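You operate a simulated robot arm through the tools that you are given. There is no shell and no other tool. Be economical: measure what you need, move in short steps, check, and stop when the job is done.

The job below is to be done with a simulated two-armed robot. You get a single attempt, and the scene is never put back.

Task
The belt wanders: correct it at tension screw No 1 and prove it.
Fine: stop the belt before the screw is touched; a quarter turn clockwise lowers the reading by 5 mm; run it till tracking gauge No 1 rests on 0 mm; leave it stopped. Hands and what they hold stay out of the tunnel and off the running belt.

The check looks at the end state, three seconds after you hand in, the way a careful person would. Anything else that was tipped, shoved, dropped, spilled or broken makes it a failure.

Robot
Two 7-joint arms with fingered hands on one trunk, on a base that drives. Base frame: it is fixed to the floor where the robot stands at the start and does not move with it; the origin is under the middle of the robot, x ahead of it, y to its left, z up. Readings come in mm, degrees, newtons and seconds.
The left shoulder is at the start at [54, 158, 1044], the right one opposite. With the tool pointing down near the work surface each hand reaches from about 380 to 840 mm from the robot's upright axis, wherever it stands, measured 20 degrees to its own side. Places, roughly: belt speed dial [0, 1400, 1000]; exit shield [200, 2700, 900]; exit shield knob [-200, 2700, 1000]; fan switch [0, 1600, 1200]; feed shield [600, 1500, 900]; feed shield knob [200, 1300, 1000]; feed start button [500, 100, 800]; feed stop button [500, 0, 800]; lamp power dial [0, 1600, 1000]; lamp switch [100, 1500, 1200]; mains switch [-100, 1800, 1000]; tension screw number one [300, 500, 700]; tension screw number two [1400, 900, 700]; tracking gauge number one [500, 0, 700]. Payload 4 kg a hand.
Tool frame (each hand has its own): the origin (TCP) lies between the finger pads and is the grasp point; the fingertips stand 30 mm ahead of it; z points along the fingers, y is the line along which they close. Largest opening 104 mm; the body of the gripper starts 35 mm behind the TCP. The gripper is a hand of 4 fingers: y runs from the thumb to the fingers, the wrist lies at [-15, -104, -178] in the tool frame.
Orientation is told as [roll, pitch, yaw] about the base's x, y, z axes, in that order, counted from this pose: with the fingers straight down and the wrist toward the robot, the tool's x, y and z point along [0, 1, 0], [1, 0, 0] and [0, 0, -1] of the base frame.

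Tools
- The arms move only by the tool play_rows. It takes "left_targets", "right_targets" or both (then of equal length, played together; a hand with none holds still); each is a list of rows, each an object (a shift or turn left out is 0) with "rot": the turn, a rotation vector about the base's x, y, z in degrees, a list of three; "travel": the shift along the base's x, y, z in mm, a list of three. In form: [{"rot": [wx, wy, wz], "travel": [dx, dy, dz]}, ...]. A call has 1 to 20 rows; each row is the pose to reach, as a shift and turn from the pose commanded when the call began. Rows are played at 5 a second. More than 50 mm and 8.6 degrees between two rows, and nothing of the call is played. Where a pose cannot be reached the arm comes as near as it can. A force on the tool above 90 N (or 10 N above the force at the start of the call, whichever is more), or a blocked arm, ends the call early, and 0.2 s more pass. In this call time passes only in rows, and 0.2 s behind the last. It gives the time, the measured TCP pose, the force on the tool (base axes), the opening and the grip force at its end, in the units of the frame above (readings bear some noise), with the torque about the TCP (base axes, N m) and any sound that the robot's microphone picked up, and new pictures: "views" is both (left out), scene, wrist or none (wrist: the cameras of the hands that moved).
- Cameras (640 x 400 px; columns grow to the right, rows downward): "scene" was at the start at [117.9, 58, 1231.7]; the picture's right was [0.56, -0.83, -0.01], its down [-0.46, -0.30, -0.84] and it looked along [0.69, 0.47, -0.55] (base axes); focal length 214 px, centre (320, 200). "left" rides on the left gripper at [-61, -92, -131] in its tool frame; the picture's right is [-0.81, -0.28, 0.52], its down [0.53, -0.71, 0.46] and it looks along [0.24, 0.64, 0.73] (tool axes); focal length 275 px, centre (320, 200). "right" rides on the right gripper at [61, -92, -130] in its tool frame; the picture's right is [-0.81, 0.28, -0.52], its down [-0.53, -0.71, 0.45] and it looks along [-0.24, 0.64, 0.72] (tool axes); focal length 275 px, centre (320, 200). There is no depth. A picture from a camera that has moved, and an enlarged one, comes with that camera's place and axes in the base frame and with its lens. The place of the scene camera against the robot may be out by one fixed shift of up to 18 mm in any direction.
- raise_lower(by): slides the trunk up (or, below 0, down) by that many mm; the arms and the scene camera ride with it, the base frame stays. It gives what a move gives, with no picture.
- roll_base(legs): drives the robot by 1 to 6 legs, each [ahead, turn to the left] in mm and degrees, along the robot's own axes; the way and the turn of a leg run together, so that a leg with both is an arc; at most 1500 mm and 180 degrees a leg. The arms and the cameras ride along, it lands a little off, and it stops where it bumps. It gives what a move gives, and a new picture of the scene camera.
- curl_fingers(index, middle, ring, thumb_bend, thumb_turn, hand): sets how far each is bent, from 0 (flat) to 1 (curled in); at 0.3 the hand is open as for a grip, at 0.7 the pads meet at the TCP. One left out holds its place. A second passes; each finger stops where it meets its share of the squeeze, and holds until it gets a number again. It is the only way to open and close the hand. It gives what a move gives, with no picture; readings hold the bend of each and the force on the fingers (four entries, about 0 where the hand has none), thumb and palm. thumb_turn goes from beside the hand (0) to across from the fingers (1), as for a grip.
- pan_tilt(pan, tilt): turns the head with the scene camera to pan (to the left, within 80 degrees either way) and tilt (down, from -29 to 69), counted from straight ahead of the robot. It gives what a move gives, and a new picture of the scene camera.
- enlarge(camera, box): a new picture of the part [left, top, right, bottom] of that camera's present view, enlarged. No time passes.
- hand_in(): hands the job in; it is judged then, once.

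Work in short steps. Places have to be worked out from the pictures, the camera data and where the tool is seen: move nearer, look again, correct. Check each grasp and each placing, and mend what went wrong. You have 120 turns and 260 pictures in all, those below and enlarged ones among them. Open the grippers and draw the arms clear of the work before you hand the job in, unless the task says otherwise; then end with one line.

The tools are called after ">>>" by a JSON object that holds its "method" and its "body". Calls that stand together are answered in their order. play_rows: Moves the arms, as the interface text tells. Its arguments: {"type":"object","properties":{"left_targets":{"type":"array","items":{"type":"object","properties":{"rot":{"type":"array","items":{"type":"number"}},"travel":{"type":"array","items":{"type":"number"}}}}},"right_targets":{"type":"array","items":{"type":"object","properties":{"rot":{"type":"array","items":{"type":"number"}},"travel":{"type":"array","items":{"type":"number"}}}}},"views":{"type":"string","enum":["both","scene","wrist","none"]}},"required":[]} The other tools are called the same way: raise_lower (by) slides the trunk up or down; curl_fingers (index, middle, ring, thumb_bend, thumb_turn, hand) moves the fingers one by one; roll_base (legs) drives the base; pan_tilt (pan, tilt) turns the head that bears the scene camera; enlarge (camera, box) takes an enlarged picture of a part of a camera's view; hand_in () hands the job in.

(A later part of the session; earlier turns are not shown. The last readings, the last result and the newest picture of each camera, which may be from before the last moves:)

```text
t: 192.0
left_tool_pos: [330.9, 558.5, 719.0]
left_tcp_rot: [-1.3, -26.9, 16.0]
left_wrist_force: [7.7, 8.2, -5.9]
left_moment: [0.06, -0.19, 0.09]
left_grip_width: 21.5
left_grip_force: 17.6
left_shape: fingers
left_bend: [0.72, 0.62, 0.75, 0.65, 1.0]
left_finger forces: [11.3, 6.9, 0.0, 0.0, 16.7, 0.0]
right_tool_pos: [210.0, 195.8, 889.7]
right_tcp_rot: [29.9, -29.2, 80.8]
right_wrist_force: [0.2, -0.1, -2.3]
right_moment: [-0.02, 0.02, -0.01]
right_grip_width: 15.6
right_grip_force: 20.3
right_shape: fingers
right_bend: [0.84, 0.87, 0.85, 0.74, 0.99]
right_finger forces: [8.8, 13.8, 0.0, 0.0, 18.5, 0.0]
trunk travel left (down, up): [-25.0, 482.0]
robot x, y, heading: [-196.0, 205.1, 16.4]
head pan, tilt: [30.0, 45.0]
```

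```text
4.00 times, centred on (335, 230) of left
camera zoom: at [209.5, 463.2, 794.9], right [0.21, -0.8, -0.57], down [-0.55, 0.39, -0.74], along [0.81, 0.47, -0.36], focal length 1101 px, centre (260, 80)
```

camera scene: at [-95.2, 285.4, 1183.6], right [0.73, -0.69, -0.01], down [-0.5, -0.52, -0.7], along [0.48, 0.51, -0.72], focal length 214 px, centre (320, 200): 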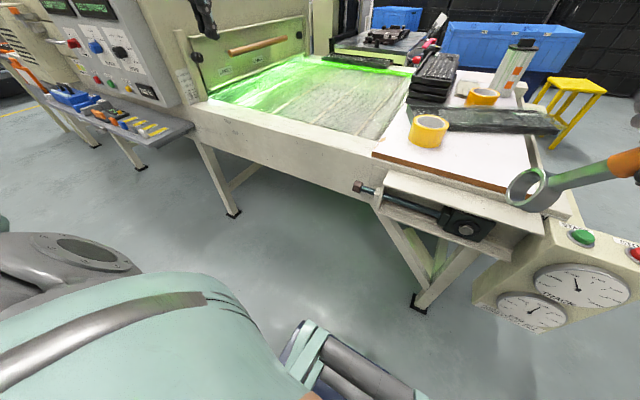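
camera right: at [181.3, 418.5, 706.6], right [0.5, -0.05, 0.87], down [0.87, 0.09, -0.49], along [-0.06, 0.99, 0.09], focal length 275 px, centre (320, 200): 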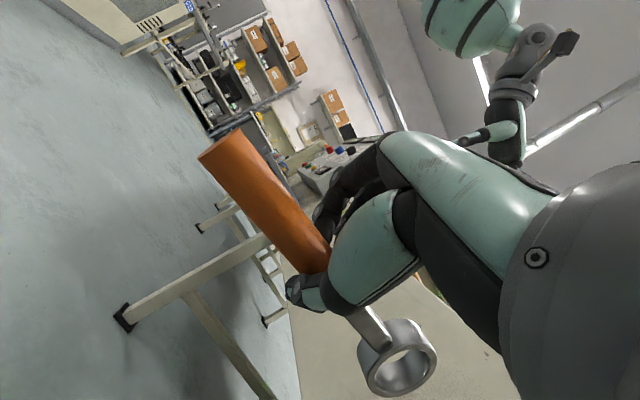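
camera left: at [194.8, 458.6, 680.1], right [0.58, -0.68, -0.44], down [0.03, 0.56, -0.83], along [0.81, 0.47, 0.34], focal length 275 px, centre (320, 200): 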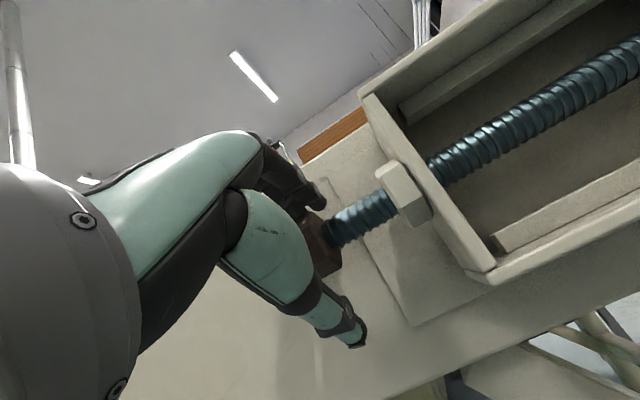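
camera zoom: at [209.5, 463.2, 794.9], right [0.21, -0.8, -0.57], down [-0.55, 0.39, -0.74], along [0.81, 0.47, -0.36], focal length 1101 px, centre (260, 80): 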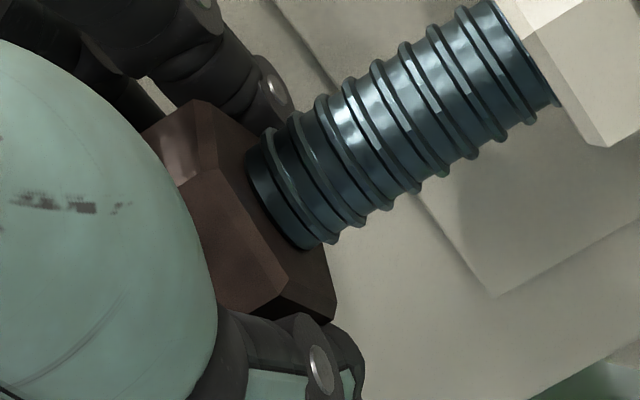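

Now I release and back off to see the head's new angle.

>>> {"method": "curl_fingers", "body": {"hand": "left", "index": 0.45, "middle": 0.45, "ring": 0.45, "thumb_bend": 0.35}}

>>> {"method": "play_rows", "body": {"left_targets": [{"travel": [-10, -3, 20]}, {"travel": [-25, -7, 45]}, {"travel": [-40, -12, 70]}, {"travel": [-55, -16, 95]}], "views": "none"}}

>>> {"method": "enlarge", "body": {"camera": "left", "box": [330, 210, 430, 300]}}

```text
t: 193.0
left_tool_pos: [330.8, 558.8, 720.5]
left_tcp_rot: [-1.3, -27.1, 16.0]
left_wrist_force: [-0.7, -0.1, 0.8]
left_moment: [0.02, -0.01, 0.01]
left_grip_width: 77.4
left_grip_force: 0.0
left_shape: fingers
left_bend: [0.45, 0.45, 0.45, 0.35, 0.98]
left_finger forces: [0.0, 0.1, 0.1, 0.1, 0.1, 0.0]
right_tool_pos: [208.5, 193.6, 889.7]
right_tcp_rot: [30.0, -29.3, 80.9]
right_wrist_force: [0.4, 0.1, -3.8]
right_moment: [0.01, 0.01, -0.01]
right_grip_width: 15.3
right_grip_force: 20.8
right_shape: fingers
right_bend: [0.84, 0.87, 0.85, 0.74, 0.99]
right_finger forces: [8.8, 13.8, 0.0, 0.1, 18.5, 0.0]
trunk travel left (down, up): [-25.0, 482.0]
robot x, y, heading: [-191.9, 200.4, 16.6]
head pan, tilt: [30.0, 45.0]
```

```text
t: 194.0
left_tool_pos: [274.2, 540.9, 817.1]
left_tcp_rot: [-1.2, -27.2, 15.9]
left_wrist_force: [0.0, -0.3, 0.4]
left_moment: [-0.01, -0.01, 0.0]
left_grip_width: 77.4
left_grip_force: 0.1
left_shape: fingers
left_bend: [0.45, 0.45, 0.45, 0.35, 0.98]
left_finger forces: [0.0, 0.0, 0.0, 0.0, 0.0, 0.1]
right_tool_pos: [207.8, 194.3, 889.6]
right_tcp_rot: [29.9, -29.3, 80.9]
right_wrist_force: [0.0, 0.1, -3.5]
right_moment: [-0.01, 0.02, -0.01]
right_grip_width: 15.6
right_grip_force: 20.5
right_shape: fingers
right_bend: [0.84, 0.87, 0.85, 0.74, 0.99]
right_finger forces: [8.9, 13.8, 0.1, 0.1, 18.4, 0.0]
trunk travel left (down, up): [-25.0, 482.0]
robot x, y, heading: [-195.0, 207.0, 16.6]
head pan, tilt: [30.0, 45.0]
```

```text
4.44 times, centred on (380, 255) of left
camera zoom: at [152.8, 445.5, 892.3], right [0.21, -0.79, -0.57], down [-0.55, 0.39, -0.74], along [0.81, 0.47, -0.35], focal length 1224 px, centre (53, -44)
```

zoom: 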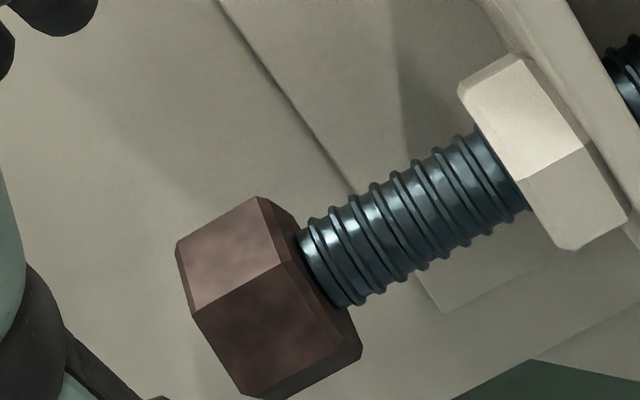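

The head now stands at ≈82–83° total by its edges. Before reading the gauge I need a free hand, so I return the wrench. First raise the trunk and park the left arm.

>>> {"method": "play_rows", "body": {"left_targets": [{"travel": [-30, -9, 15]}, {"travel": [-60, -18, 30]}], "views": "none"}}

>>> {"method": "raise_lower", "body": {"by": 225}}

>>> {"method": "play_rows", "body": {"left_targets": [{"rot": [-1.2, 4.3, 0], "travel": [-10, 35, 10]}, {"rot": [-2.5, 8.6, 0], "travel": [-20, 70, 20]}, {"rot": [-3.7, 13, 0], "travel": [-30, 105, 30]}, {"rot": [-5, 17, 0], "travel": [-40, 140, 40]}, {"rot": [-6, 21, 0], "travel": [-50, 175, 50]}, {"rot": [-7.5, 26, 0], "travel": [-60, 210, 60]}], "views": "none"}}

>>> {"method": "play_rows", "body": {"right_targets": [{"rot": [2, -2.6, 0], "travel": [-8, 26, -18]}, {"rot": [4.1, -5.2, 0], "travel": [-16, 52, -37]}, {"rot": [6.2, -7.9, 0.1], "travel": [-24, 78, -55]}, {"rot": [8.2, -10.5, 0.2], "travel": [-32, 104, -74]}, {"rot": [10.2, -13.1, 0.2], "travel": [-41, 130, -92]}, {"rot": [12.3, -15.8, 0.2], "travel": [-49, 157, -111]}, {"rot": [14.4, -18.4, 0.3], "travel": [-57, 183, -130]}, {"rot": [16.4, -21, 0.3], "travel": [-65, 209, -148]}], "views": "scene"}}

```text
t: 194.6
left_tool_pos: [214.2, 525.2, 846.8]
left_tcp_rot: [-1.3, -27.0, 16.0]
left_wrist_force: [-0.4, 0.0, 0.4]
left_moment: [0.03, -0.02, 0.03]
left_grip_width: 77.3
left_grip_force: 0.0
left_shape: fingers
left_bend: [0.45, 0.45, 0.45, 0.35, 0.98]
left_finger forces: [0.1, 0.1, 0.1, 0.0, 0.0, 0.0]
right_tool_pos: [207.9, 194.4, 890.4]
right_tcp_rot: [29.9, -29.4, 80.9]
right_wrist_force: [0.8, -0.2, -2.8]
right_moment: [0.0, 0.01, 0.01]
right_grip_width: 15.5
right_grip_force: 20.5
right_shape: fingers
right_bend: [0.84, 0.87, 0.85, 0.74, 0.99]
right_finger forces: [8.8, 13.7, 0.0, 0.1, 18.4, 0.1]
trunk travel left (down, up): [-25.0, 482.0]
robot x, y, heading: [-188.5, 210.0, 16.8]
head pan, tilt: [30.0, 45.0]
```

```text
t: 197.0
left_tool_pos: [214.9, 524.2, 1071.7]
left_tcp_rot: [-1.3, -27.2, 16.0]
left_wrist_force: [0.5, -0.4, 0.0]
left_moment: [-0.02, 0.0, 0.01]
left_grip_width: 77.4
left_grip_force: 0.1
left_shape: fingers
left_bend: [0.45, 0.45, 0.45, 0.35, 0.98]
left_finger forces: [0.0, 0.1, 0.0, 0.0, 0.0, 0.0]
right_tool_pos: [208.1, 194.8, 1117.1]
right_tcp_rot: [30.0, -29.3, 80.9]
right_wrist_force: [0.3, -0.4, -2.8]
right_moment: [-0.01, 0.01, 0.01]
right_grip_width: 15.5
right_grip_force: 20.6
right_shape: fingers
right_bend: [0.84, 0.87, 0.85, 0.74, 0.99]
right_finger forces: [8.7, 13.8, 0.1, 0.0, 18.4, 0.0]
trunk travel left (down, up): [-250.0, 257.0]
robot x, y, heading: [-191.1, 207.9, 16.5]
head pan, tilt: [30.0, 45.0]
```

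```text
t: 198.4
left_tool_pos: [155.5, 734.3, 1132.4]
left_tcp_rot: [-1.4, -0.1, 15.9]
left_wrist_force: [-0.4, -0.6, 0.4]
left_moment: [-0.06, 0.01, -0.02]
left_grip_width: 77.5
left_grip_force: 0.0
left_shape: fingers
left_bend: [0.45, 0.45, 0.45, 0.35, 0.98]
left_finger forces: [0.1, 0.1, 0.0, 0.0, 0.0, 0.0]
right_tool_pos: [208.7, 195.2, 1115.0]
right_tcp_rot: [29.9, -29.3, 80.9]
right_wrist_force: [0.5, 0.7, -3.0]
right_moment: [-0.03, 0.01, 0.03]
right_grip_width: 15.6
right_grip_force: 20.7
right_shape: fingers
right_bend: [0.84, 0.87, 0.85, 0.74, 0.99]
right_finger forces: [8.8, 13.7, 0.0, 0.0, 18.4, 0.0]
trunk travel left (down, up): [-250.0, 257.0]
robot x, y, heading: [-188.6, 205.1, 16.6]
head pan, tilt: [30.0, 45.0]
```

```text
t: 200.2
left_tool_pos: [156.1, 734.9, 1131.0]
left_tcp_rot: [-1.4, -0.1, 16.0]
left_wrist_force: [0.0, 0.1, -0.7]
left_moment: [0.01, -0.03, 0.01]
left_grip_width: 77.6
left_grip_force: 0.0
left_shape: fingers
left_bend: [0.45, 0.45, 0.45, 0.35, 0.98]
left_finger forces: [0.0, 0.0, 0.0, 0.1, 0.0, 0.0]
right_tool_pos: [144.5, 404.2, 968.3]
right_tcp_rot: [3.6, -46.3, 97.7]
right_wrist_force: [0.6, 0.3, -3.3]
right_moment: [-0.01, 0.0, 0.05]
right_grip_width: 15.5
right_grip_force: 20.6
right_shape: fingers
right_bend: [0.84, 0.86, 0.85, 0.74, 0.99]
right_finger forces: [9.0, 13.2, 0.0, 0.1, 18.6, 0.0]
trunk travel left (down, up): [-250.0, 257.0]
robot x, y, heading: [-192.4, 205.4, 16.7]
head pan, tilt: [30.0, 45.0]
camera scene: at [-93.9, 286.6, 1213.2], right [0.73, -0.69, -0.01], down [-0.5, -0.52, -0.7], along [0.48, 0.51, -0.72], focal length 214 px, centre (320, 200)
```

scene: 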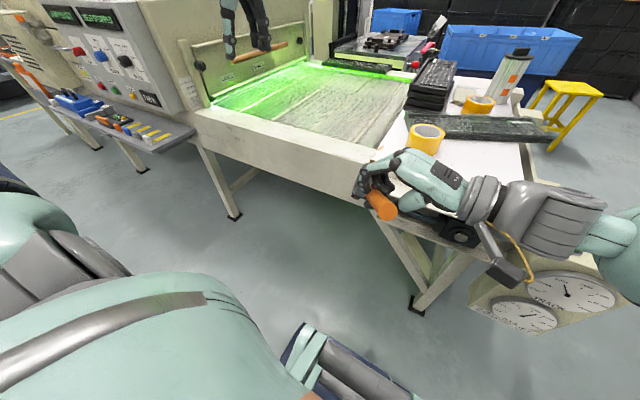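

Reached as planned. Now I unwind the right hand to its plain fingers-down pose, reversing the earlier motion.

>>> {"method": "play_rows", "body": {"right_targets": [{"rot": [-3.5, 1.8, -7], "travel": [16, -21, 4]}, {"rot": [-7.1, 3.6, -14], "travel": [33, -42, 9]}, {"rot": [-10.6, 5.5, -21], "travel": [49, -63, 13]}, {"rot": [-14.2, 7.3, -28], "travel": [65, -84, 17]}, {"rot": [-17.7, 9.1, -35], "travel": [82, -105, 22]}, {"rot": [-21.3, 10.9, -42], "travel": [98, -126, 26]}, {"rot": [-24.8, 12.7, -49], "travel": [115, -147, 31]}, {"rot": [-28.4, 14.5, -56], "travel": [131, -168, 35]}, {"rot": [-31.9, 16.4, -63], "travel": [147, -189, 39]}, {"rot": [-35.5, 18.2, -70], "travel": [164, -210, 44]}, {"rot": [-39, 20, -77], "travel": [180, -231, 48]}], "views": "scene"}}

```text
t: 202.6
left_tool_pos: [156.1, 734.1, 1132.8]
left_tcp_rot: [-1.3, -0.1, 16.1]
left_wrist_force: [0.2, 0.0, 0.0]
left_moment: [0.01, -0.02, 0.03]
left_grip_width: 77.5
left_grip_force: 0.1
left_shape: fingers
left_bend: [0.45, 0.45, 0.45, 0.35, 0.98]
left_finger forces: [0.1, 0.0, 0.0, 0.0, 0.0, 0.1]
right_tool_pos: [324.5, 172.6, 1016.1]
right_tcp_rot: [-0.1, -6.0, 18.6]
right_wrist_force: [-0.3, 0.1, -2.2]
right_moment: [0.01, 0.0, 0.0]
right_grip_width: 15.2
right_grip_force: 20.3
right_shape: fingers
right_bend: [0.84, 0.86, 0.85, 0.75, 0.99]
right_finger forces: [10.0, 13.1, 0.0, 0.0, 17.8, 0.0]
trunk travel left (down, up): [-250.0, 257.0]
robot x, y, heading: [-188.9, 206.9, 16.4]
head pan, tilt: [30.0, 45.0]
camera scene: at [-94.1, 285.8, 1213.3], right [0.73, -0.69, -0.01], down [-0.5, -0.52, -0.7], along [0.48, 0.51, -0.72], focal length 214 px, centre (320, 200)
```

scene: 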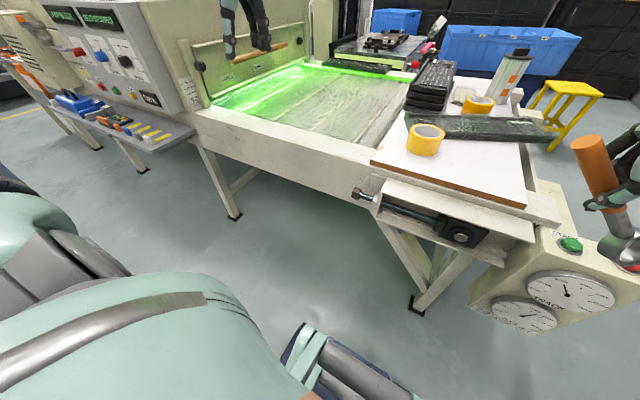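

The right hand with wrench is in its plain pose. I drive round to the ledge side as before.

>>> {"method": "roll_base", "body": {"legs": [[0, -77.6], [807, 0], [0, 58.2], [492, 0], [0, 106.3]]}}

>>> {"method": "pan_tilt", "body": {"pan": -10, "tilt": 40}}

```text
t: 207.2
left_tool_pos: [418.0, -58.1, 1141.9]
left_tcp_rot: [-1.4, -1.3, -61.7]
left_wrist_force: [0.5, -1.1, -0.1]
left_moment: [-0.03, 0.01, 0.02]
left_grip_width: 77.5
left_grip_force: 0.0
left_shape: fingers
left_bend: [0.45, 0.45, 0.45, 0.35, 0.98]
left_finger forces: [0.1, 0.0, 0.1, 0.0, 0.0, 0.0]
right_tool_pos: [-93.8, -343.0, 1024.9]
right_tcp_rot: [-0.2, -7.1, -58.7]
right_wrist_force: [-0.2, 0.3, -3.0]
right_moment: [0.06, -0.04, -0.04]
right_grip_width: 14.6
right_grip_force: 20.3
right_shape: fingers
right_bend: [0.84, 0.86, 0.85, 0.75, 0.98]
right_finger forces: [9.5, 13.3, 0.1, 0.1, 18.3, 0.0]
trunk travel left (down, up): [-250.0, 257.0]
robot x, y, heading: [-150.9, 154.7, -63.5]
head pan, tilt: [30.0, 45.0]
stopped in leg 2: the robot was blocked; the commanded pose is now the measured one
camera scene: at [-67.2, 73.6, 1213.1], right [-0.55, -0.83, -0.01], down [-0.59, 0.4, -0.7], along [0.58, -0.38, -0.72], focal length 214 px, centre (320, 200)
```

scene: 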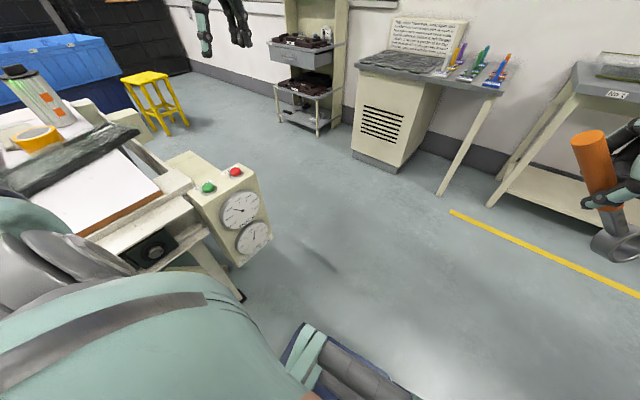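

```text
t: 208.3
left_tool_pos: [416.7, -56.1, 1143.1]
left_tcp_rot: [-1.3, -1.7, -61.8]
left_wrist_force: [-0.2, -0.3, -0.1]
left_moment: [-0.01, 0.02, 0.01]
left_grip_width: 77.7
left_grip_force: 0.2
left_shape: fingers
left_bend: [0.45, 0.45, 0.45, 0.35, 0.98]
left_finger forces: [0.0, 0.0, 0.0, 0.0, 0.0, 0.0]
right_tool_pos: [-94.8, -340.8, 1025.8]
right_tcp_rot: [-0.3, -7.4, -58.7]
right_wrist_force: [-0.5, -0.1, -4.0]
right_moment: [0.02, -0.02, 0.0]
right_grip_width: 14.9
right_grip_force: 20.7
right_shape: fingers
right_bend: [0.84, 0.86, 0.85, 0.75, 0.98]
right_finger forces: [9.5, 13.2, 0.0, 0.0, 18.3, 0.1]
trunk travel left (down, up): [-250.0, 257.0]
robot x, y, heading: [-153.7, 152.0, -63.3]
head pan, tilt: [-10.0, 40.0]
camera scene: at [-111.7, 38.0, 1220.3], right [-0.96, -0.28, 0.0], down [-0.19, 0.63, -0.76], along [0.21, -0.73, -0.65], focal length 214 px, centre (320, 200)
```

scene: 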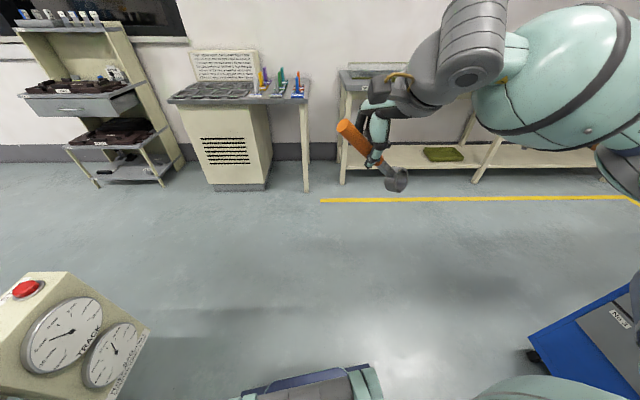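

The base was blocked early in the forward leg. I look left to see what is near.

>>> {"method": "pan_tilt", "body": {"pan": 70, "tilt": 55}}

```text
t: 209.8
left_tool_pos: [416.7, -55.0, 1143.2]
left_tcp_rot: [-1.4, -1.6, -61.6]
left_wrist_force: [-0.2, -0.7, -0.6]
left_moment: [0.0, 0.0, -0.02]
left_grip_width: 77.7
left_grip_force: 0.0
left_shape: fingers
left_bend: [0.45, 0.45, 0.45, 0.35, 0.98]
left_finger forces: [0.1, 0.0, 0.0, 0.1, 0.0, 0.1]
right_tool_pos: [-94.3, -340.8, 1025.2]
right_tcp_rot: [-0.2, -7.4, -58.7]
right_wrist_force: [-0.1, -0.4, -2.8]
right_moment: [0.01, -0.04, 0.03]
right_grip_width: 14.9
right_grip_force: 20.1
right_shape: fingers
right_bend: [0.84, 0.86, 0.85, 0.75, 0.98]
right_finger forces: [9.5, 13.2, 0.0, 0.1, 18.3, 0.0]
trunk travel left (down, up): [-250.0, 257.0]
robot x, y, heading: [-154.5, 153.5, -63.5]
head pan, tilt: [70.0, 55.0]
camera scene: at [-64.7, 128.3, 1200.5], right [0.11, -0.99, -0.01], down [-0.82, -0.09, -0.57], along [0.57, 0.07, -0.82], focal length 214 px, centre (320, 200)
```

scene: 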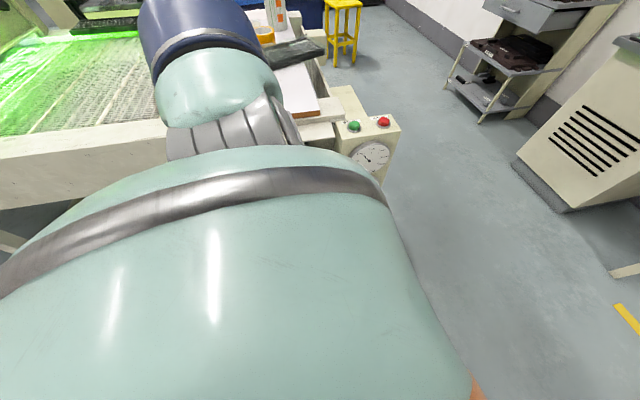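

Nothing obviously touches; I'll back up a little and take a wider route (straight back away from the machine first).

>>> {"method": "roll_base", "body": {"legs": [[-60, 0], [0, -30], [700, 0]]}}

```text
t: 213.2
left_tool_pos: [209.2, -309.3, 1154.7]
left_tcp_rot: [-1.5, -3.2, -91.3]
left_wrist_force: [-0.3, -0.2, -0.1]
left_moment: [0.0, 0.03, 0.03]
left_grip_width: 77.8
left_grip_force: 0.0
left_shape: fingers
left_bend: [0.45, 0.45, 0.45, 0.35, 0.98]
left_finger forces: [0.1, 0.0, 0.1, 0.1, 0.0, 0.0]
right_tool_pos: [-375.5, -306.4, 1036.5]
right_tcp_rot: [-0.6, -8.8, -88.1]
right_wrist_force: [0.6, 1.3, -3.7]
right_moment: [-0.02, 0.01, -0.03]
right_grip_width: 14.8
right_grip_force: 20.4
right_shape: fingers
right_bend: [0.84, 0.86, 0.85, 0.75, 0.98]
right_finger forces: [9.1, 13.0, 0.1, 0.0, 18.3, 0.1]
trunk travel left (down, up): [-250.0, 257.0]
robot x, y, heading: [-182.7, 127.1, -94.9]
head pan, tilt: [70.0, 55.0]
stopped in leg 3: the robot was blocked; the commanded pose is now the measured one
camera scene: at [-123.1, 66.6, 1200.9], right [-0.42, -0.91, -0.01], down [-0.74, 0.35, -0.57], along [0.52, -0.23, -0.82], focal length 214 px, centre (320, 200)
```

scene: 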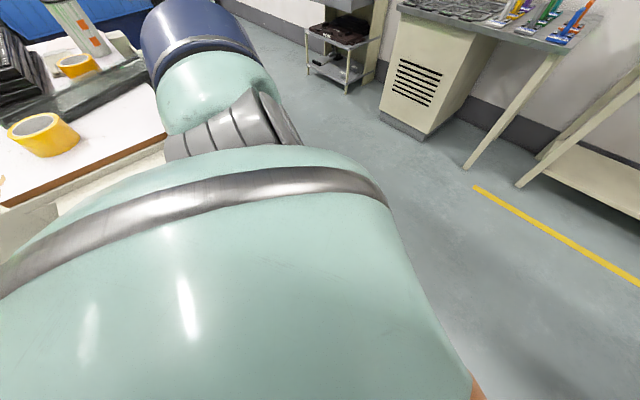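

Blocked again. I look straight ahead and down for an obstacle.

>>> {"method": "pan_tilt", "body": {"pan": 0, "tilt": 62}}

>>> {"method": "pan_tilt", "body": {"pan": -65, "tilt": 50}}

```text
t: 214.6
left_tool_pos: [208.3, -309.6, 1154.2]
left_tcp_rot: [-1.3, -3.1, -91.3]
left_wrist_force: [0.4, 0.2, 0.0]
left_moment: [0.01, -0.03, 0.01]
left_grip_width: 78.0
left_grip_force: 0.0
left_shape: fingers
left_bend: [0.45, 0.45, 0.45, 0.35, 0.98]
left_finger forces: [0.1, 0.0, 0.0, 0.1, 0.1, 0.0]
right_tool_pos: [-375.1, -307.6, 1036.3]
right_tcp_rot: [-0.7, -8.8, -88.1]
right_wrist_force: [0.1, 0.0, -2.9]
right_moment: [-0.02, -0.04, 0.02]
right_grip_width: 14.7
right_grip_force: 20.6
right_shape: fingers
right_bend: [0.84, 0.86, 0.85, 0.75, 0.98]
right_finger forces: [9.4, 13.0, 0.0, 0.0, 18.4, 0.0]
trunk travel left (down, up): [-250.0, 257.0]
robot x, y, heading: [-183.2, 127.4, -94.8]
head pan, tilt: [0.0, 62.0]
camera scene: at [-195.0, 26.5, 1191.7], right [-1.0, 0.08, 0.0], down [0.07, 0.89, -0.46], along [-0.04, -0.46, -0.89], focal length 214 px, centre (320, 200)
```

scene: 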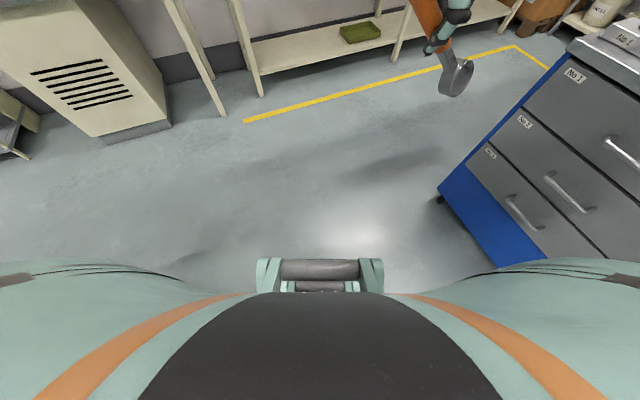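

```text
t: 216.0
left_tool_pos: [208.4, -311.3, 1155.4]
left_tcp_rot: [-1.3, -3.0, -91.3]
left_wrist_force: [-0.2, 0.5, -1.1]
left_moment: [-0.02, 0.02, 0.04]
left_grip_width: 77.6
left_grip_force: 0.0
left_shape: fingers
left_bend: [0.45, 0.45, 0.45, 0.35, 0.98]
left_finger forces: [0.0, 0.1, 0.0, 0.0, 0.1, 0.0]
right_tool_pos: [-375.6, -307.6, 1036.8]
right_tcp_rot: [-0.6, -8.7, -88.1]
right_wrist_force: [-0.1, 0.2, -2.6]
right_moment: [-0.04, -0.09, -0.03]
right_grip_width: 14.9
right_grip_force: 20.8
right_shape: fingers
right_bend: [0.84, 0.86, 0.85, 0.75, 0.98]
right_finger forces: [9.5, 13.2, 0.1, 0.0, 18.3, 0.0]
trunk travel left (down, up): [-250.0, 257.0]
robot x, y, heading: [-181.1, 126.6, -94.6]
head pan, tilt: [-65.0, 50.0]
camera scene: at [-261.9, 63.2, 1206.9], right [-0.35, 0.94, 0.01], down [0.72, 0.27, -0.64], along [-0.6, -0.21, -0.77], focal length 214 px, centre (320, 200)
```

scene: 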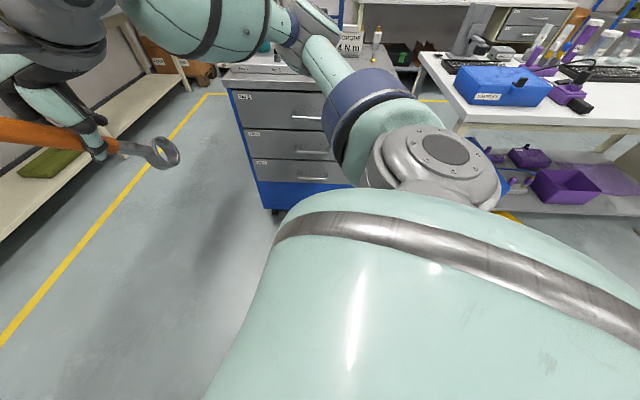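

A tool cabinet stands at my right; my right elbow is close to it. I zoom to check contact.

>>> {"method": "enlarge", "body": {"camera": "scene", "box": [210, 0, 450, 200]}}

```text
2.00 times, centred on (330, 100) of scene
camera zoom: at [-261.9, 63.2, 1206.9], right [-0.35, 0.94, 0.01], down [0.72, 0.27, -0.64], along [-0.6, -0.21, -0.77], focal length 429 px, centre (300, 400)
```

zoom: 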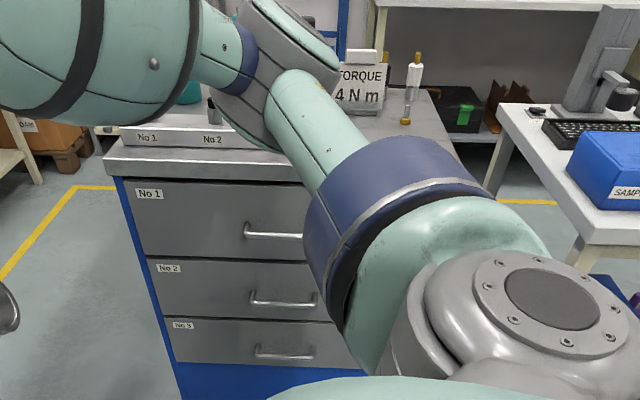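

Nothing of mine touches the cabinet. I take the route that worked before: via the start position, then to (200,−500).

>>> {"method": "roll_base", "body": {"legs": [[-60, 0], [0, 63], [213, 0], [0, -40], [607, 0], [0, 71]]}}

```text
t: 223.7
left_tool_pos: [555.6, -199.5, 1166.2]
left_tcp_rot: [-1.4, -4.6, -67.2]
left_wrist_force: [-0.2, 0.6, 0.0]
left_moment: [-0.04, 0.01, -0.02]
left_grip_width: 78.0
left_grip_force: 0.0
left_shape: fingers
left_bend: [0.45, 0.45, 0.45, 0.35, 0.98]
left_finger forces: [0.0, 0.0, 0.0, 0.0, 0.1, 0.1]
right_tool_pos: [25.2, -439.2, 1046.6]
right_tcp_rot: [-0.9, -10.0, -63.6]
right_wrist_force: [0.0, 0.4, -2.9]
right_moment: [0.02, -0.05, -0.05]
right_grip_width: 14.1
right_grip_force: 19.7
right_shape: fingers
right_bend: [0.84, 0.86, 0.85, 0.75, 0.98]
right_finger forces: [9.2, 12.6, 0.0, 0.0, 17.9, 0.0]
trunk travel left (down, up): [-250.0, 257.0]
robot x, y, heading: [26.3, 19.3, -72.1]
head pan, tilt: [-65.0, 50.0]
stopped in leg 5: the robot was blocked; the commanded pose is now the measured one
camera scene: at [-16.2, -67.8, 1207.2], right [-0.68, 0.73, 0.01], down [0.56, 0.53, -0.64], along [-0.47, -0.43, -0.77], focal length 214 px, centre (320, 200)
```

scene: 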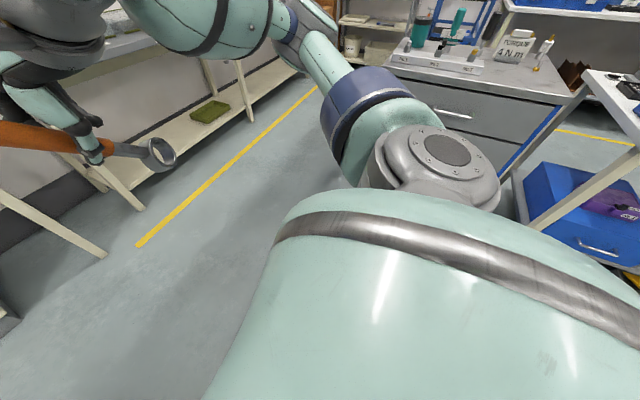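

Blocked again at a different place, only when moving in this direction. I check the hand cameras and straight-down view for something at the base.

>>> {"method": "enlarge", "body": {"camera": "left", "box": [0, 0, 640, 400]}}

>>> {"method": "enlarge", "body": {"camera": "right", "box": [0, 0, 640, 400]}}

>>> {"method": "pan_tilt", "body": {"pan": 45, "tilt": 50}}

```text
1.00 times, centred on (320, 200) of left
camera zoom: at [461.3, -129.4, 1289.4], right [-0.85, -0.1, -0.52], down [0.22, 0.82, -0.52], along [0.48, -0.56, -0.68], focal length 275 px, centre (320, 200)
```

zoom: 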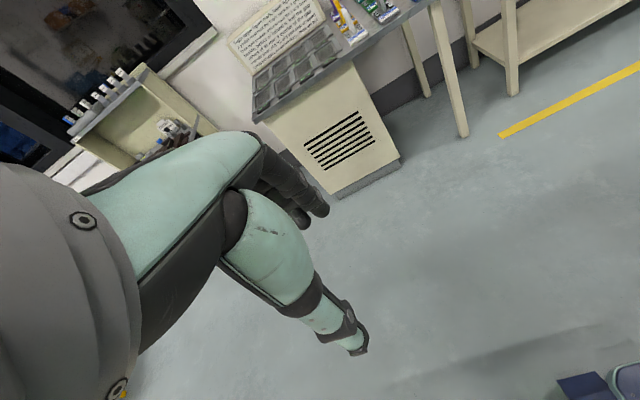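

```text
1.00 times, centred on (320, 200) of right
camera zoom: at [29.8, -309.7, 1157.7], right [-0.64, -0.52, 0.57], down [-0.76, 0.32, -0.56], along [0.11, -0.79, -0.6], focal length 275 px, centre (320, 200)
```

zoom: 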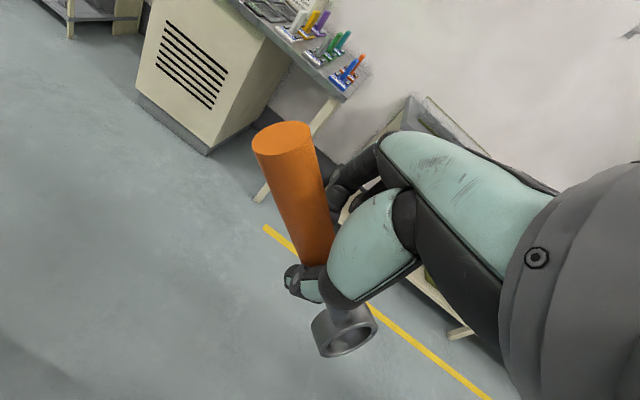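

```text
t: 225.6
left_tool_pos: [555.3, -200.8, 1165.2]
left_tcp_rot: [-1.4, -4.7, -67.1]
left_wrist_force: [0.5, 0.5, -0.6]
left_moment: [0.01, 0.01, 0.0]
left_grip_width: 77.9
left_grip_force: 0.0
left_shape: fingers
left_bend: [0.45, 0.45, 0.45, 0.35, 0.98]
left_finger forces: [0.0, 0.0, 0.0, 0.0, 0.0, 0.0]
right_tool_pos: [23.0, -439.5, 1047.5]
right_tcp_rot: [-0.9, -10.2, -63.6]
right_wrist_force: [0.9, -0.3, -2.2]
right_moment: [0.0, -0.03, 0.0]
right_grip_width: 14.4
right_grip_force: 19.7
right_shape: fingers
right_bend: [0.84, 0.86, 0.85, 0.75, 0.98]
right_finger forces: [9.3, 12.6, 0.0, 0.1, 17.8, 0.1]
trunk travel left (down, up): [-250.0, 257.0]
robot x, y, heading: [25.3, 12.3, -72.1]
head pan, tilt: [45.0, 50.0]
camera scene: at [109.5, -55.1, 1206.6], right [-0.46, -0.89, -0.01], down [-0.68, 0.36, -0.64], along [0.57, -0.28, -0.77], focal length 214 px, centre (320, 200)
```

scene: 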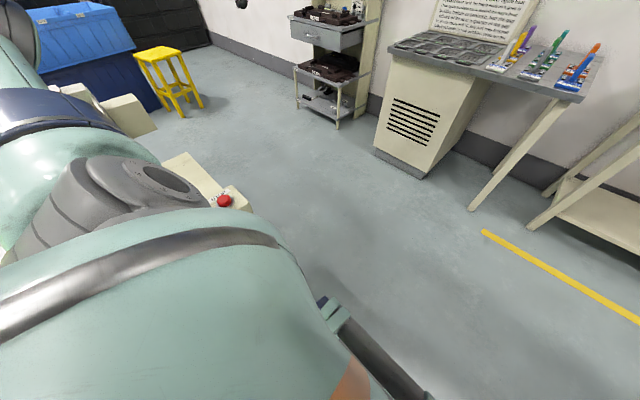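

The floor is clear. I try a plain shorter forward leg.

>>> {"method": "roll_base", "body": {"legs": [[250, 0]]}}

```text
t: 227.4
left_tool_pos: [633.4, -435.7, 1165.0]
left_tcp_rot: [-1.4, -4.4, -66.7]
left_wrist_force: [-0.4, -0.2, 0.0]
left_moment: [0.0, 0.01, 0.01]
left_grip_width: 77.9
left_grip_force: 0.0
left_shape: fingers
left_bend: [0.45, 0.45, 0.45, 0.35, 0.98]
left_finger forces: [0.0, 0.0, 0.0, 0.1, 0.0, 0.0]
right_tool_pos: [104.2, -678.9, 1046.4]
right_tcp_rot: [-1.0, -10.2, -63.3]
right_wrist_force: [-0.1, 0.1, -2.8]
right_moment: [0.01, -0.03, -0.01]
right_grip_width: 14.2
right_grip_force: 20.4
right_shape: fingers
right_bend: [0.84, 0.86, 0.85, 0.75, 0.98]
right_finger forces: [9.4, 12.7, 0.0, 0.0, 17.7, 0.1]
trunk travel left (down, up): [-250.0, 257.0]
robot x, y, heading: [106.3, -219.0, -71.6]
head pan, tilt: [45.0, 50.0]
camera scene: at [187.3, -293.5, 1206.6], right [-0.45, -0.89, -0.01], down [-0.69, 0.35, -0.64], along [0.57, -0.28, -0.77], focal length 214 px, centre (320, 200)
```

scene: 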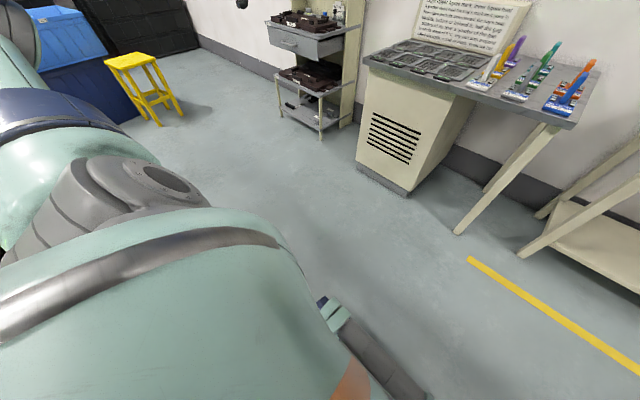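

That works: shorter legs are fine. I continue.

>>> {"method": "roll_base", "body": {"legs": [[295, 0], [0, 69], [245, 0], [245, 0], [0, 106]]}}

>>> {"method": "pan_tilt", "body": {"pan": -10, "tilt": 40}}

```text
t: 239.8
left_tool_pos: [176.3, -283.6, 1170.6]
left_tcp_rot: [-1.4, -5.5, 109.7]
left_wrist_force: [-0.4, 0.6, -1.2]
left_moment: [0.02, 0.02, 0.01]
left_grip_width: 77.7
left_grip_force: 0.0
left_shape: fingers
left_bend: [0.45, 0.45, 0.45, 0.35, 0.98]
left_finger forces: [0.0, 0.0, 0.0, 0.0, 0.0, 0.0]
right_tool_pos: [720.6, -76.1, 1051.7]
right_tcp_rot: [-1.0, -11.0, 113.2]
right_wrist_force: [-0.1, 0.3, -3.7]
right_moment: [0.0, 0.05, 0.04]
right_grip_width: 13.7
right_grip_force: 17.4
right_shape: fingers
right_bend: [0.84, 0.86, 0.85, 0.76, 0.99]
right_finger forces: [8.9, 11.7, 0.1, 0.0, 15.8, 0.0]
trunk travel left (down, up): [-250.0, 257.0]
robot x, y, heading: [695.9, -511.3, 104.5]
head pan, tilt: [45.0, 50.0]
camera scene: at [614.3, -424.6, 1206.6], right [0.51, 0.86, -0.01], down [0.66, -0.4, -0.64], along [-0.55, 0.32, -0.77], focal length 214 px, centre (320, 200)
```

scene: 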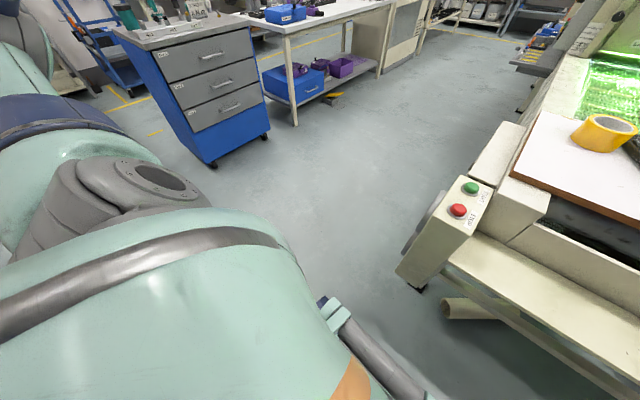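

```text
t: 241.0
left_tool_pos: [180.2, -296.9, 1176.3]
left_tcp_rot: [-1.4, -6.1, 109.7]
left_wrist_force: [0.3, -0.3, -0.1]
left_moment: [0.0, 0.03, 0.01]
left_grip_width: 77.7
left_grip_force: 0.0
left_shape: fingers
left_bend: [0.45, 0.45, 0.45, 0.35, 0.98]
left_finger forces: [0.0, 0.0, 0.0, 0.0, 0.1, 0.0]
right_tool_pos: [724.7, -85.9, 1056.5]
right_tcp_rot: [-1.2, -11.7, 113.2]
right_wrist_force: [-0.3, -0.4, -2.7]
right_moment: [0.01, 0.01, 0.0]
right_grip_width: 13.7
right_grip_force: 18.8
right_shape: fingers
right_bend: [0.84, 0.86, 0.85, 0.76, 0.99]
right_finger forces: [9.1, 12.3, 0.0, 0.0, 17.3, 0.1]
trunk travel left (down, up): [-250.0, 257.0]
robot x, y, heading: [694.5, -511.4, 104.8]
head pan, tilt: [-10.0, 40.0]
camera scene: at [673.6, -378.7, 1220.4], right [1.0, 0.08, 0.0], down [0.05, -0.65, -0.76], along [-0.06, 0.76, -0.65], focal length 214 px, centre (320, 200)
```

scene: 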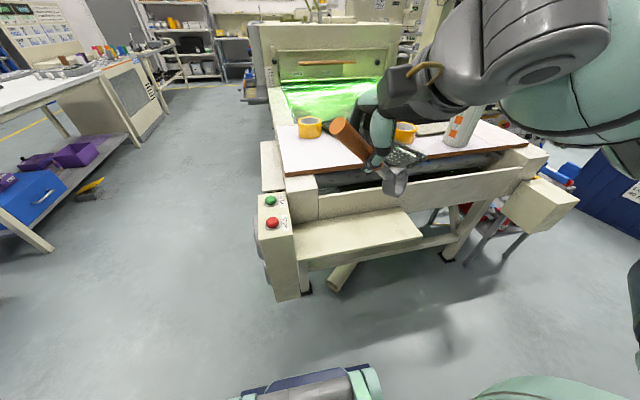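

I look at how the wrench hangs in the hand before laying it down.

>>> {"method": "enlarge", "body": {"camera": "scene", "box": [310, 90, 450, 210]}}

>>> {"method": "enlarge", "body": {"camera": "right", "box": [0, 0, 640, 400]}}

```text
3.33 times, centred on (380, 150) of scene
camera zoom: at [673.6, -378.7, 1220.4], right [1.0, 0.08, 0.0], down [0.05, -0.65, -0.76], along [-0.06, 0.76, -0.65], focal length 715 px, centre (120, 367)
```

zoom: 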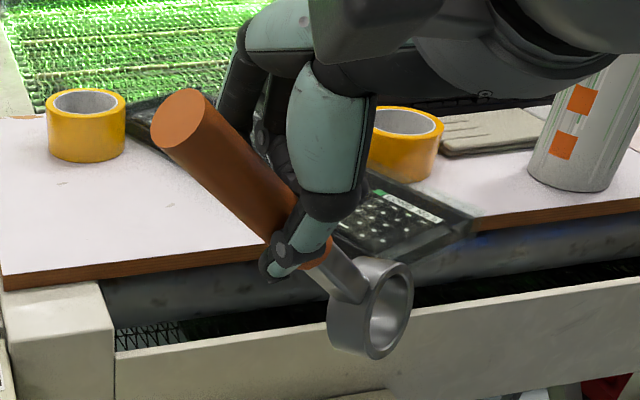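

```text
1.00 times, centred on (320, 200) of right
camera zoom: at [710.8, -218.4, 1164.1], right [0.67, 0.46, 0.58], down [0.74, -0.35, -0.58], along [-0.07, 0.81, -0.58], focal length 275 px, centre (320, 200)
```

zoom: 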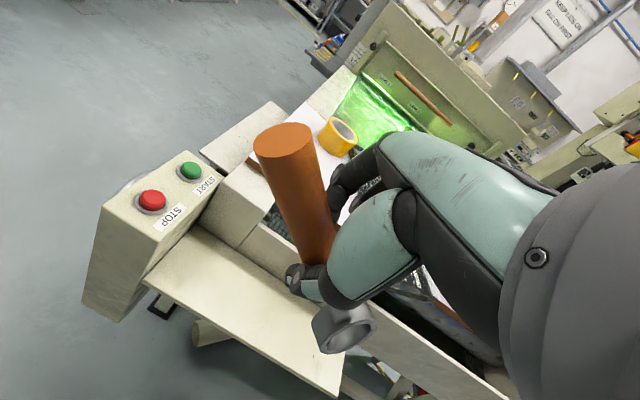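

The ring end droops ~45°. I bring it over the ledge, hand upright, so the ring will touch down where it originally lay and the handle levels as I lower.

>>> {"method": "play_rows", "body": {"right_targets": [{"rot": [-1.6, -0.5, -0.6], "travel": [7, 15, -10]}, {"rot": [-3.2, -1, -1.2], "travel": [14, 40, -35]}, {"rot": [-4.8, -1.4, -1.8], "travel": [21, 70, -70]}, {"rot": [-6.4, -1.9, -2.4], "travel": [28, 100, -105]}, {"rot": [-8, -2.4, -3], "travel": [35, 130, -135]}, {"rot": [-9.6, -2.9, -3.6], "travel": [42, 158, -165]}, {"rot": [-11.2, -3.3, -4], "travel": [50, 185, -195]}], "views": "both"}}

```text
t: 242.6
left_tool_pos: [180.1, -295.4, 1175.3]
left_tcp_rot: [-1.3, -6.0, 109.7]
left_wrist_force: [0.5, -0.6, 0.3]
left_moment: [-0.01, 0.01, 0.0]
left_grip_width: 78.1
left_grip_force: 0.1
left_shape: fingers
left_bend: [0.45, 0.45, 0.45, 0.35, 0.98]
left_finger forces: [0.0, 0.0, 0.1, 0.1, 0.1, 0.1]
right_tool_pos: [772.9, 99.9, 858.4]
right_tcp_rot: [-0.2, 0.1, 109.1]
right_wrist_force: [0.1, -0.6, -3.3]
right_moment: [-0.02, 0.06, 0.01]
right_grip_width: 13.4
right_grip_force: 19.0
right_shape: fingers
right_bend: [0.84, 0.86, 0.85, 0.76, 0.99]
right_finger forces: [9.3, 12.4, 0.0, 0.0, 16.6, 0.1]
trunk travel left (down, up): [-250.0, 257.0]
robot x, y, heading: [697.9, -517.0, 104.7]
head pan, tilt: [-10.0, 40.0]
camera scene: at [674.1, -377.4, 1220.3], right [1.0, 0.08, 0.0], down [0.05, -0.65, -0.76], along [-0.06, 0.75, -0.65], focal length 214 px, centre (320, 200)
camera right: at [744.9, -7.3, 989.0], right [0.67, 0.53, 0.52], down [0.74, -0.5, -0.45], along [0.02, 0.69, -0.73], focal length 275 px, centre (320, 200)
```

scene: 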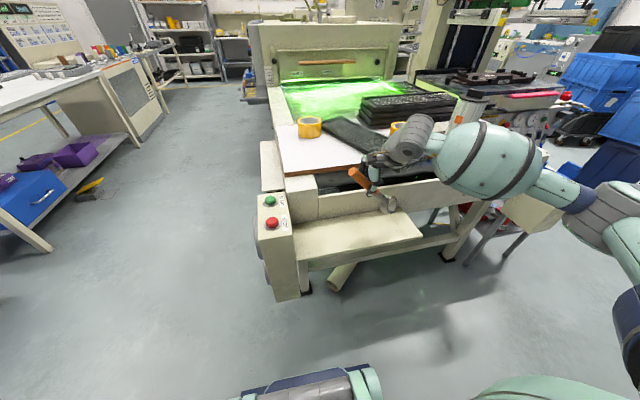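
right: 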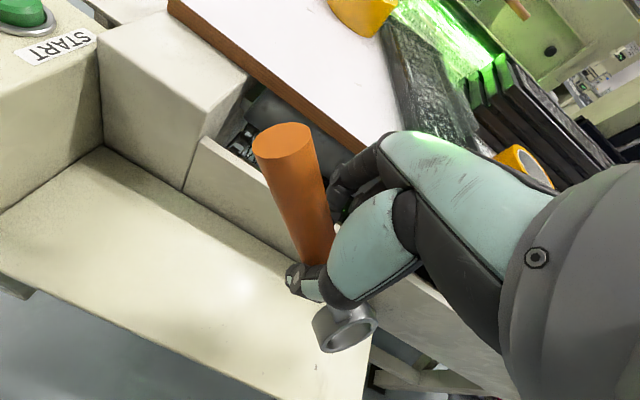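

Ring bottom is ~110 mm above the ledge. I lower it to first touch.

>>> {"method": "play_rows", "body": {"right_targets": [{"travel": [0, 4, -35]}, {"travel": [0, 8, -70]}, {"travel": [0, 12, -95]}, {"travel": [0, 12, -105]}], "views": "none"}}

>>> {"method": "enlarge", "body": {"camera": "scene", "box": [310, 150, 450, 250]}}

```text
t: 243.6
left_tool_pos: [181.2, -296.2, 1175.5]
left_tcp_rot: [-1.4, -6.0, 109.7]
left_wrist_force: [-0.2, 0.7, 0.1]
left_moment: [-0.01, -0.02, -0.01]
left_grip_width: 77.6
left_grip_force: 0.1
left_shape: fingers
left_bend: [0.45, 0.45, 0.45, 0.35, 0.98]
left_finger forces: [0.2, 0.0, 0.0, 0.0, 0.0, 0.0]
right_tool_pos: [772.8, 111.1, 754.9]
right_tcp_rot: [-0.2, 0.1, 109.1]
right_wrist_force: [0.0, -0.1, -0.4]
right_moment: [0.03, -0.12, -0.02]
right_grip_width: 13.4
right_grip_force: 21.3
right_shape: fingers
right_bend: [0.84, 0.86, 0.85, 0.76, 0.99]
right_finger forces: [8.0, 16.6, 0.0, 0.0, 18.0, 0.0]
trunk travel left (down, up): [-250.0, 257.0]
robot x, y, heading: [697.3, -514.7, 104.3]
head pan, tilt: [-10.0, 40.0]
```

```text
4.00 times, centred on (380, 200) of scene
camera zoom: at [673.8, -378.5, 1220.4], right [1.0, 0.08, 0.0], down [0.05, -0.65, -0.76], along [-0.06, 0.76, -0.65], focal length 858 px, centre (80, 200)
```

zoom: 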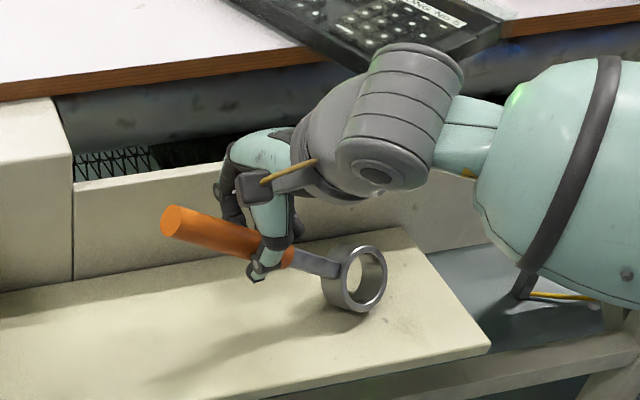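

The ring touched and the handle is levelling. To avoid leaving the ring standing on its edge, I lift a touch and roll the hand about the handle so the ring faces flatter.

>>> {"method": "play_rows", "body": {"right_targets": [{"rot": [-3, -0.9, 0], "travel": [0, 0, 12]}, {"rot": [-9, -2.7, 0], "travel": [0, 0, 14]}, {"rot": [-16, -4.7, 0], "travel": [0, 0, 14]}, {"rot": [-23, -6.8, 0], "travel": [0, 0, 14]}, {"rot": [-30, -8.9, 0], "travel": [0, 0, 14]}, {"rot": [-36, -10.7, 0], "travel": [0, 0, 14]}], "views": "none"}}

>>> {"method": "enlarge", "body": {"camera": "scene", "box": [310, 130, 470, 250]}}

```text
t: 245.0
left_tool_pos: [180.6, -295.7, 1176.1]
left_tcp_rot: [-1.5, -5.9, 109.7]
left_wrist_force: [0.5, 0.6, 0.2]
left_moment: [0.0, -0.01, -0.01]
left_grip_width: 78.0
left_grip_force: 0.1
left_shape: fingers
left_bend: [0.45, 0.45, 0.45, 0.35, 0.98]
left_finger forces: [0.0, 0.1, 0.1, 0.0, 0.0, 0.1]
right_tool_pos: [774.4, 110.1, 769.5]
right_tcp_rot: [1.8, 37.7, 109.8]
right_wrist_force: [-1.0, -0.7, -3.7]
right_moment: [0.03, 0.0, 0.01]
right_grip_width: 13.4
right_grip_force: 20.3
right_shape: fingers
right_bend: [0.84, 0.86, 0.85, 0.76, 0.99]
right_finger forces: [10.2, 14.9, 0.0, 0.0, 15.9, 0.0]
trunk travel left (down, up): [-250.0, 257.0]
robot x, y, heading: [693.4, -520.4, 104.3]
head pan, tilt: [-10.0, 40.0]
```

```text
3.33 times, centred on (390, 190) of scene
camera zoom: at [673.4, -377.9, 1220.3], right [1.0, 0.08, 0.0], down [0.05, -0.65, -0.76], along [-0.06, 0.75, -0.65], focal length 715 px, centre (87, 233)
```

zoom: 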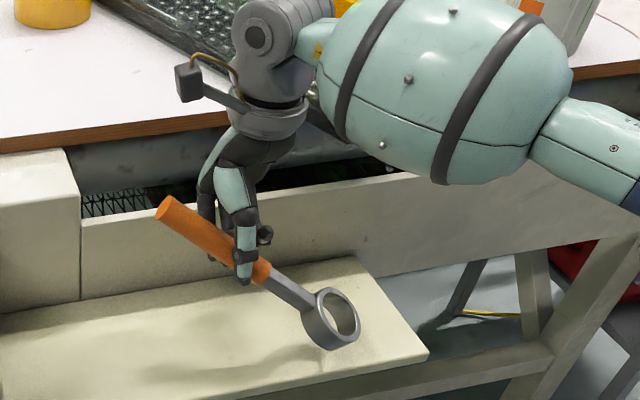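

Good, the ring now faces more upward. I lower onto the ledge gently.

>>> {"method": "play_rows", "body": {"right_targets": [{"travel": [-3, 2, -12]}, {"travel": [-8, 3, -26]}, {"travel": [-13, 4, -40]}, {"travel": [-18, 4, -52]}], "views": "none"}}

>>> {"method": "enlarge", "body": {"camera": "scene", "box": [310, 150, 450, 250]}}

```text
t: 246.0
left_tool_pos: [181.8, -300.4, 1178.1]
left_tcp_rot: [-1.5, -6.3, 109.8]
left_wrist_force: [0.0, -0.3, 0.4]
left_moment: [0.02, 0.01, -0.02]
left_grip_width: 78.0
left_grip_force: 0.0
left_shape: fingers
left_bend: [0.45, 0.45, 0.45, 0.35, 0.98]
left_finger forces: [0.1, 0.0, 0.0, 0.0, 0.1, 0.0]
right_tool_pos: [756.2, 110.1, 719.6]
right_tcp_rot: [1.7, 37.9, 109.9]
right_wrist_force: [6.8, -25.3, -3.9]
right_moment: [0.55, 0.05, -0.18]
right_grip_width: 13.6
right_grip_force: 33.2
right_shape: fingers
right_bend: [0.83, 0.86, 0.85, 0.76, 0.99]
right_finger forces: [9.3, 18.3, 0.1, 0.1, 16.2, 21.8]
trunk travel left (down, up): [-250.0, 257.0]
robot x, y, heading: [695.9, -514.6, 104.7]
head pan, tilt: [-10.0, 40.0]
```

```text
4.00 times, centred on (380, 200) of scene
camera zoom: at [675.0, -383.7, 1220.9], right [1.0, 0.08, 0.0], down [0.05, -0.65, -0.76], along [-0.06, 0.76, -0.65], focal length 858 px, centre (80, 200)
```

zoom: 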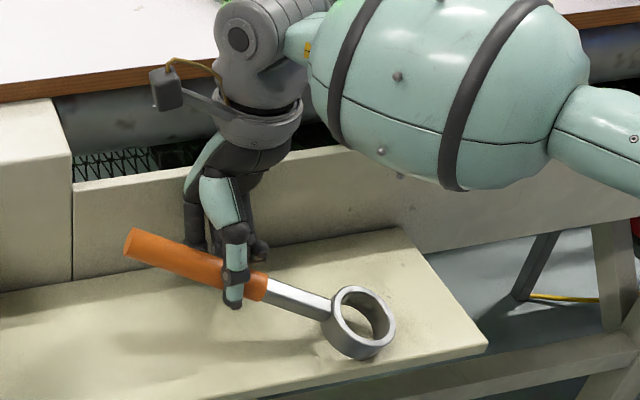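

The back of the hand touches the frame wall; I ease off toward me by 14 mm and then lower the last bit.

>>> {"method": "play_rows", "body": {"right_targets": [{"travel": [3, -10, 1]}, {"travel": [4, -16, 0]}, {"travel": [2, -17, -8]}, {"travel": [0, -18, -15]}], "views": "none"}}

>>> {"method": "enlarge", "body": {"camera": "scene", "box": [310, 150, 450, 250]}}

```text
t: 247.0
left_tool_pos: [180.2, -297.5, 1176.1]
left_tcp_rot: [-1.4, -6.1, 109.7]
left_wrist_force: [1.0, -0.7, 0.4]
left_moment: [-0.04, 0.05, -0.03]
left_grip_width: 78.1
left_grip_force: 0.0
left_shape: fingers
left_bend: [0.45, 0.45, 0.45, 0.35, 0.98]
left_finger forces: [0.0, 0.0, 0.0, 0.0, 0.1, 0.0]
right_tool_pos: [755.8, 95.3, 704.2]
right_tcp_rot: [1.8, 37.6, 109.8]
right_wrist_force: [-0.8, -0.7, -1.0]
right_moment: [-0.01, -0.22, 0.05]
right_grip_width: 13.7
right_grip_force: 19.9
right_shape: fingers
right_bend: [0.83, 0.86, 0.85, 0.76, 0.99]
right_finger forces: [9.2, 13.9, 0.0, 0.0, 16.1, 0.0]
trunk travel left (down, up): [-250.0, 257.0]
robot x, y, heading: [691.0, -517.9, 104.6]
head pan, tilt: [-10.0, 40.0]
```

```text
4.00 times, centred on (380, 200) of scene
camera zoom: at [673.9, -378.8, 1220.4], right [1.0, 0.08, 0.0], down [0.05, -0.65, -0.76], along [-0.06, 0.76, -0.65], focal length 858 px, centre (80, 200)
```

zoom: 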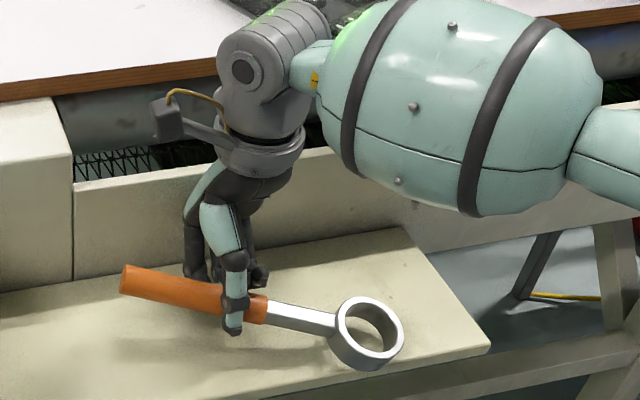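

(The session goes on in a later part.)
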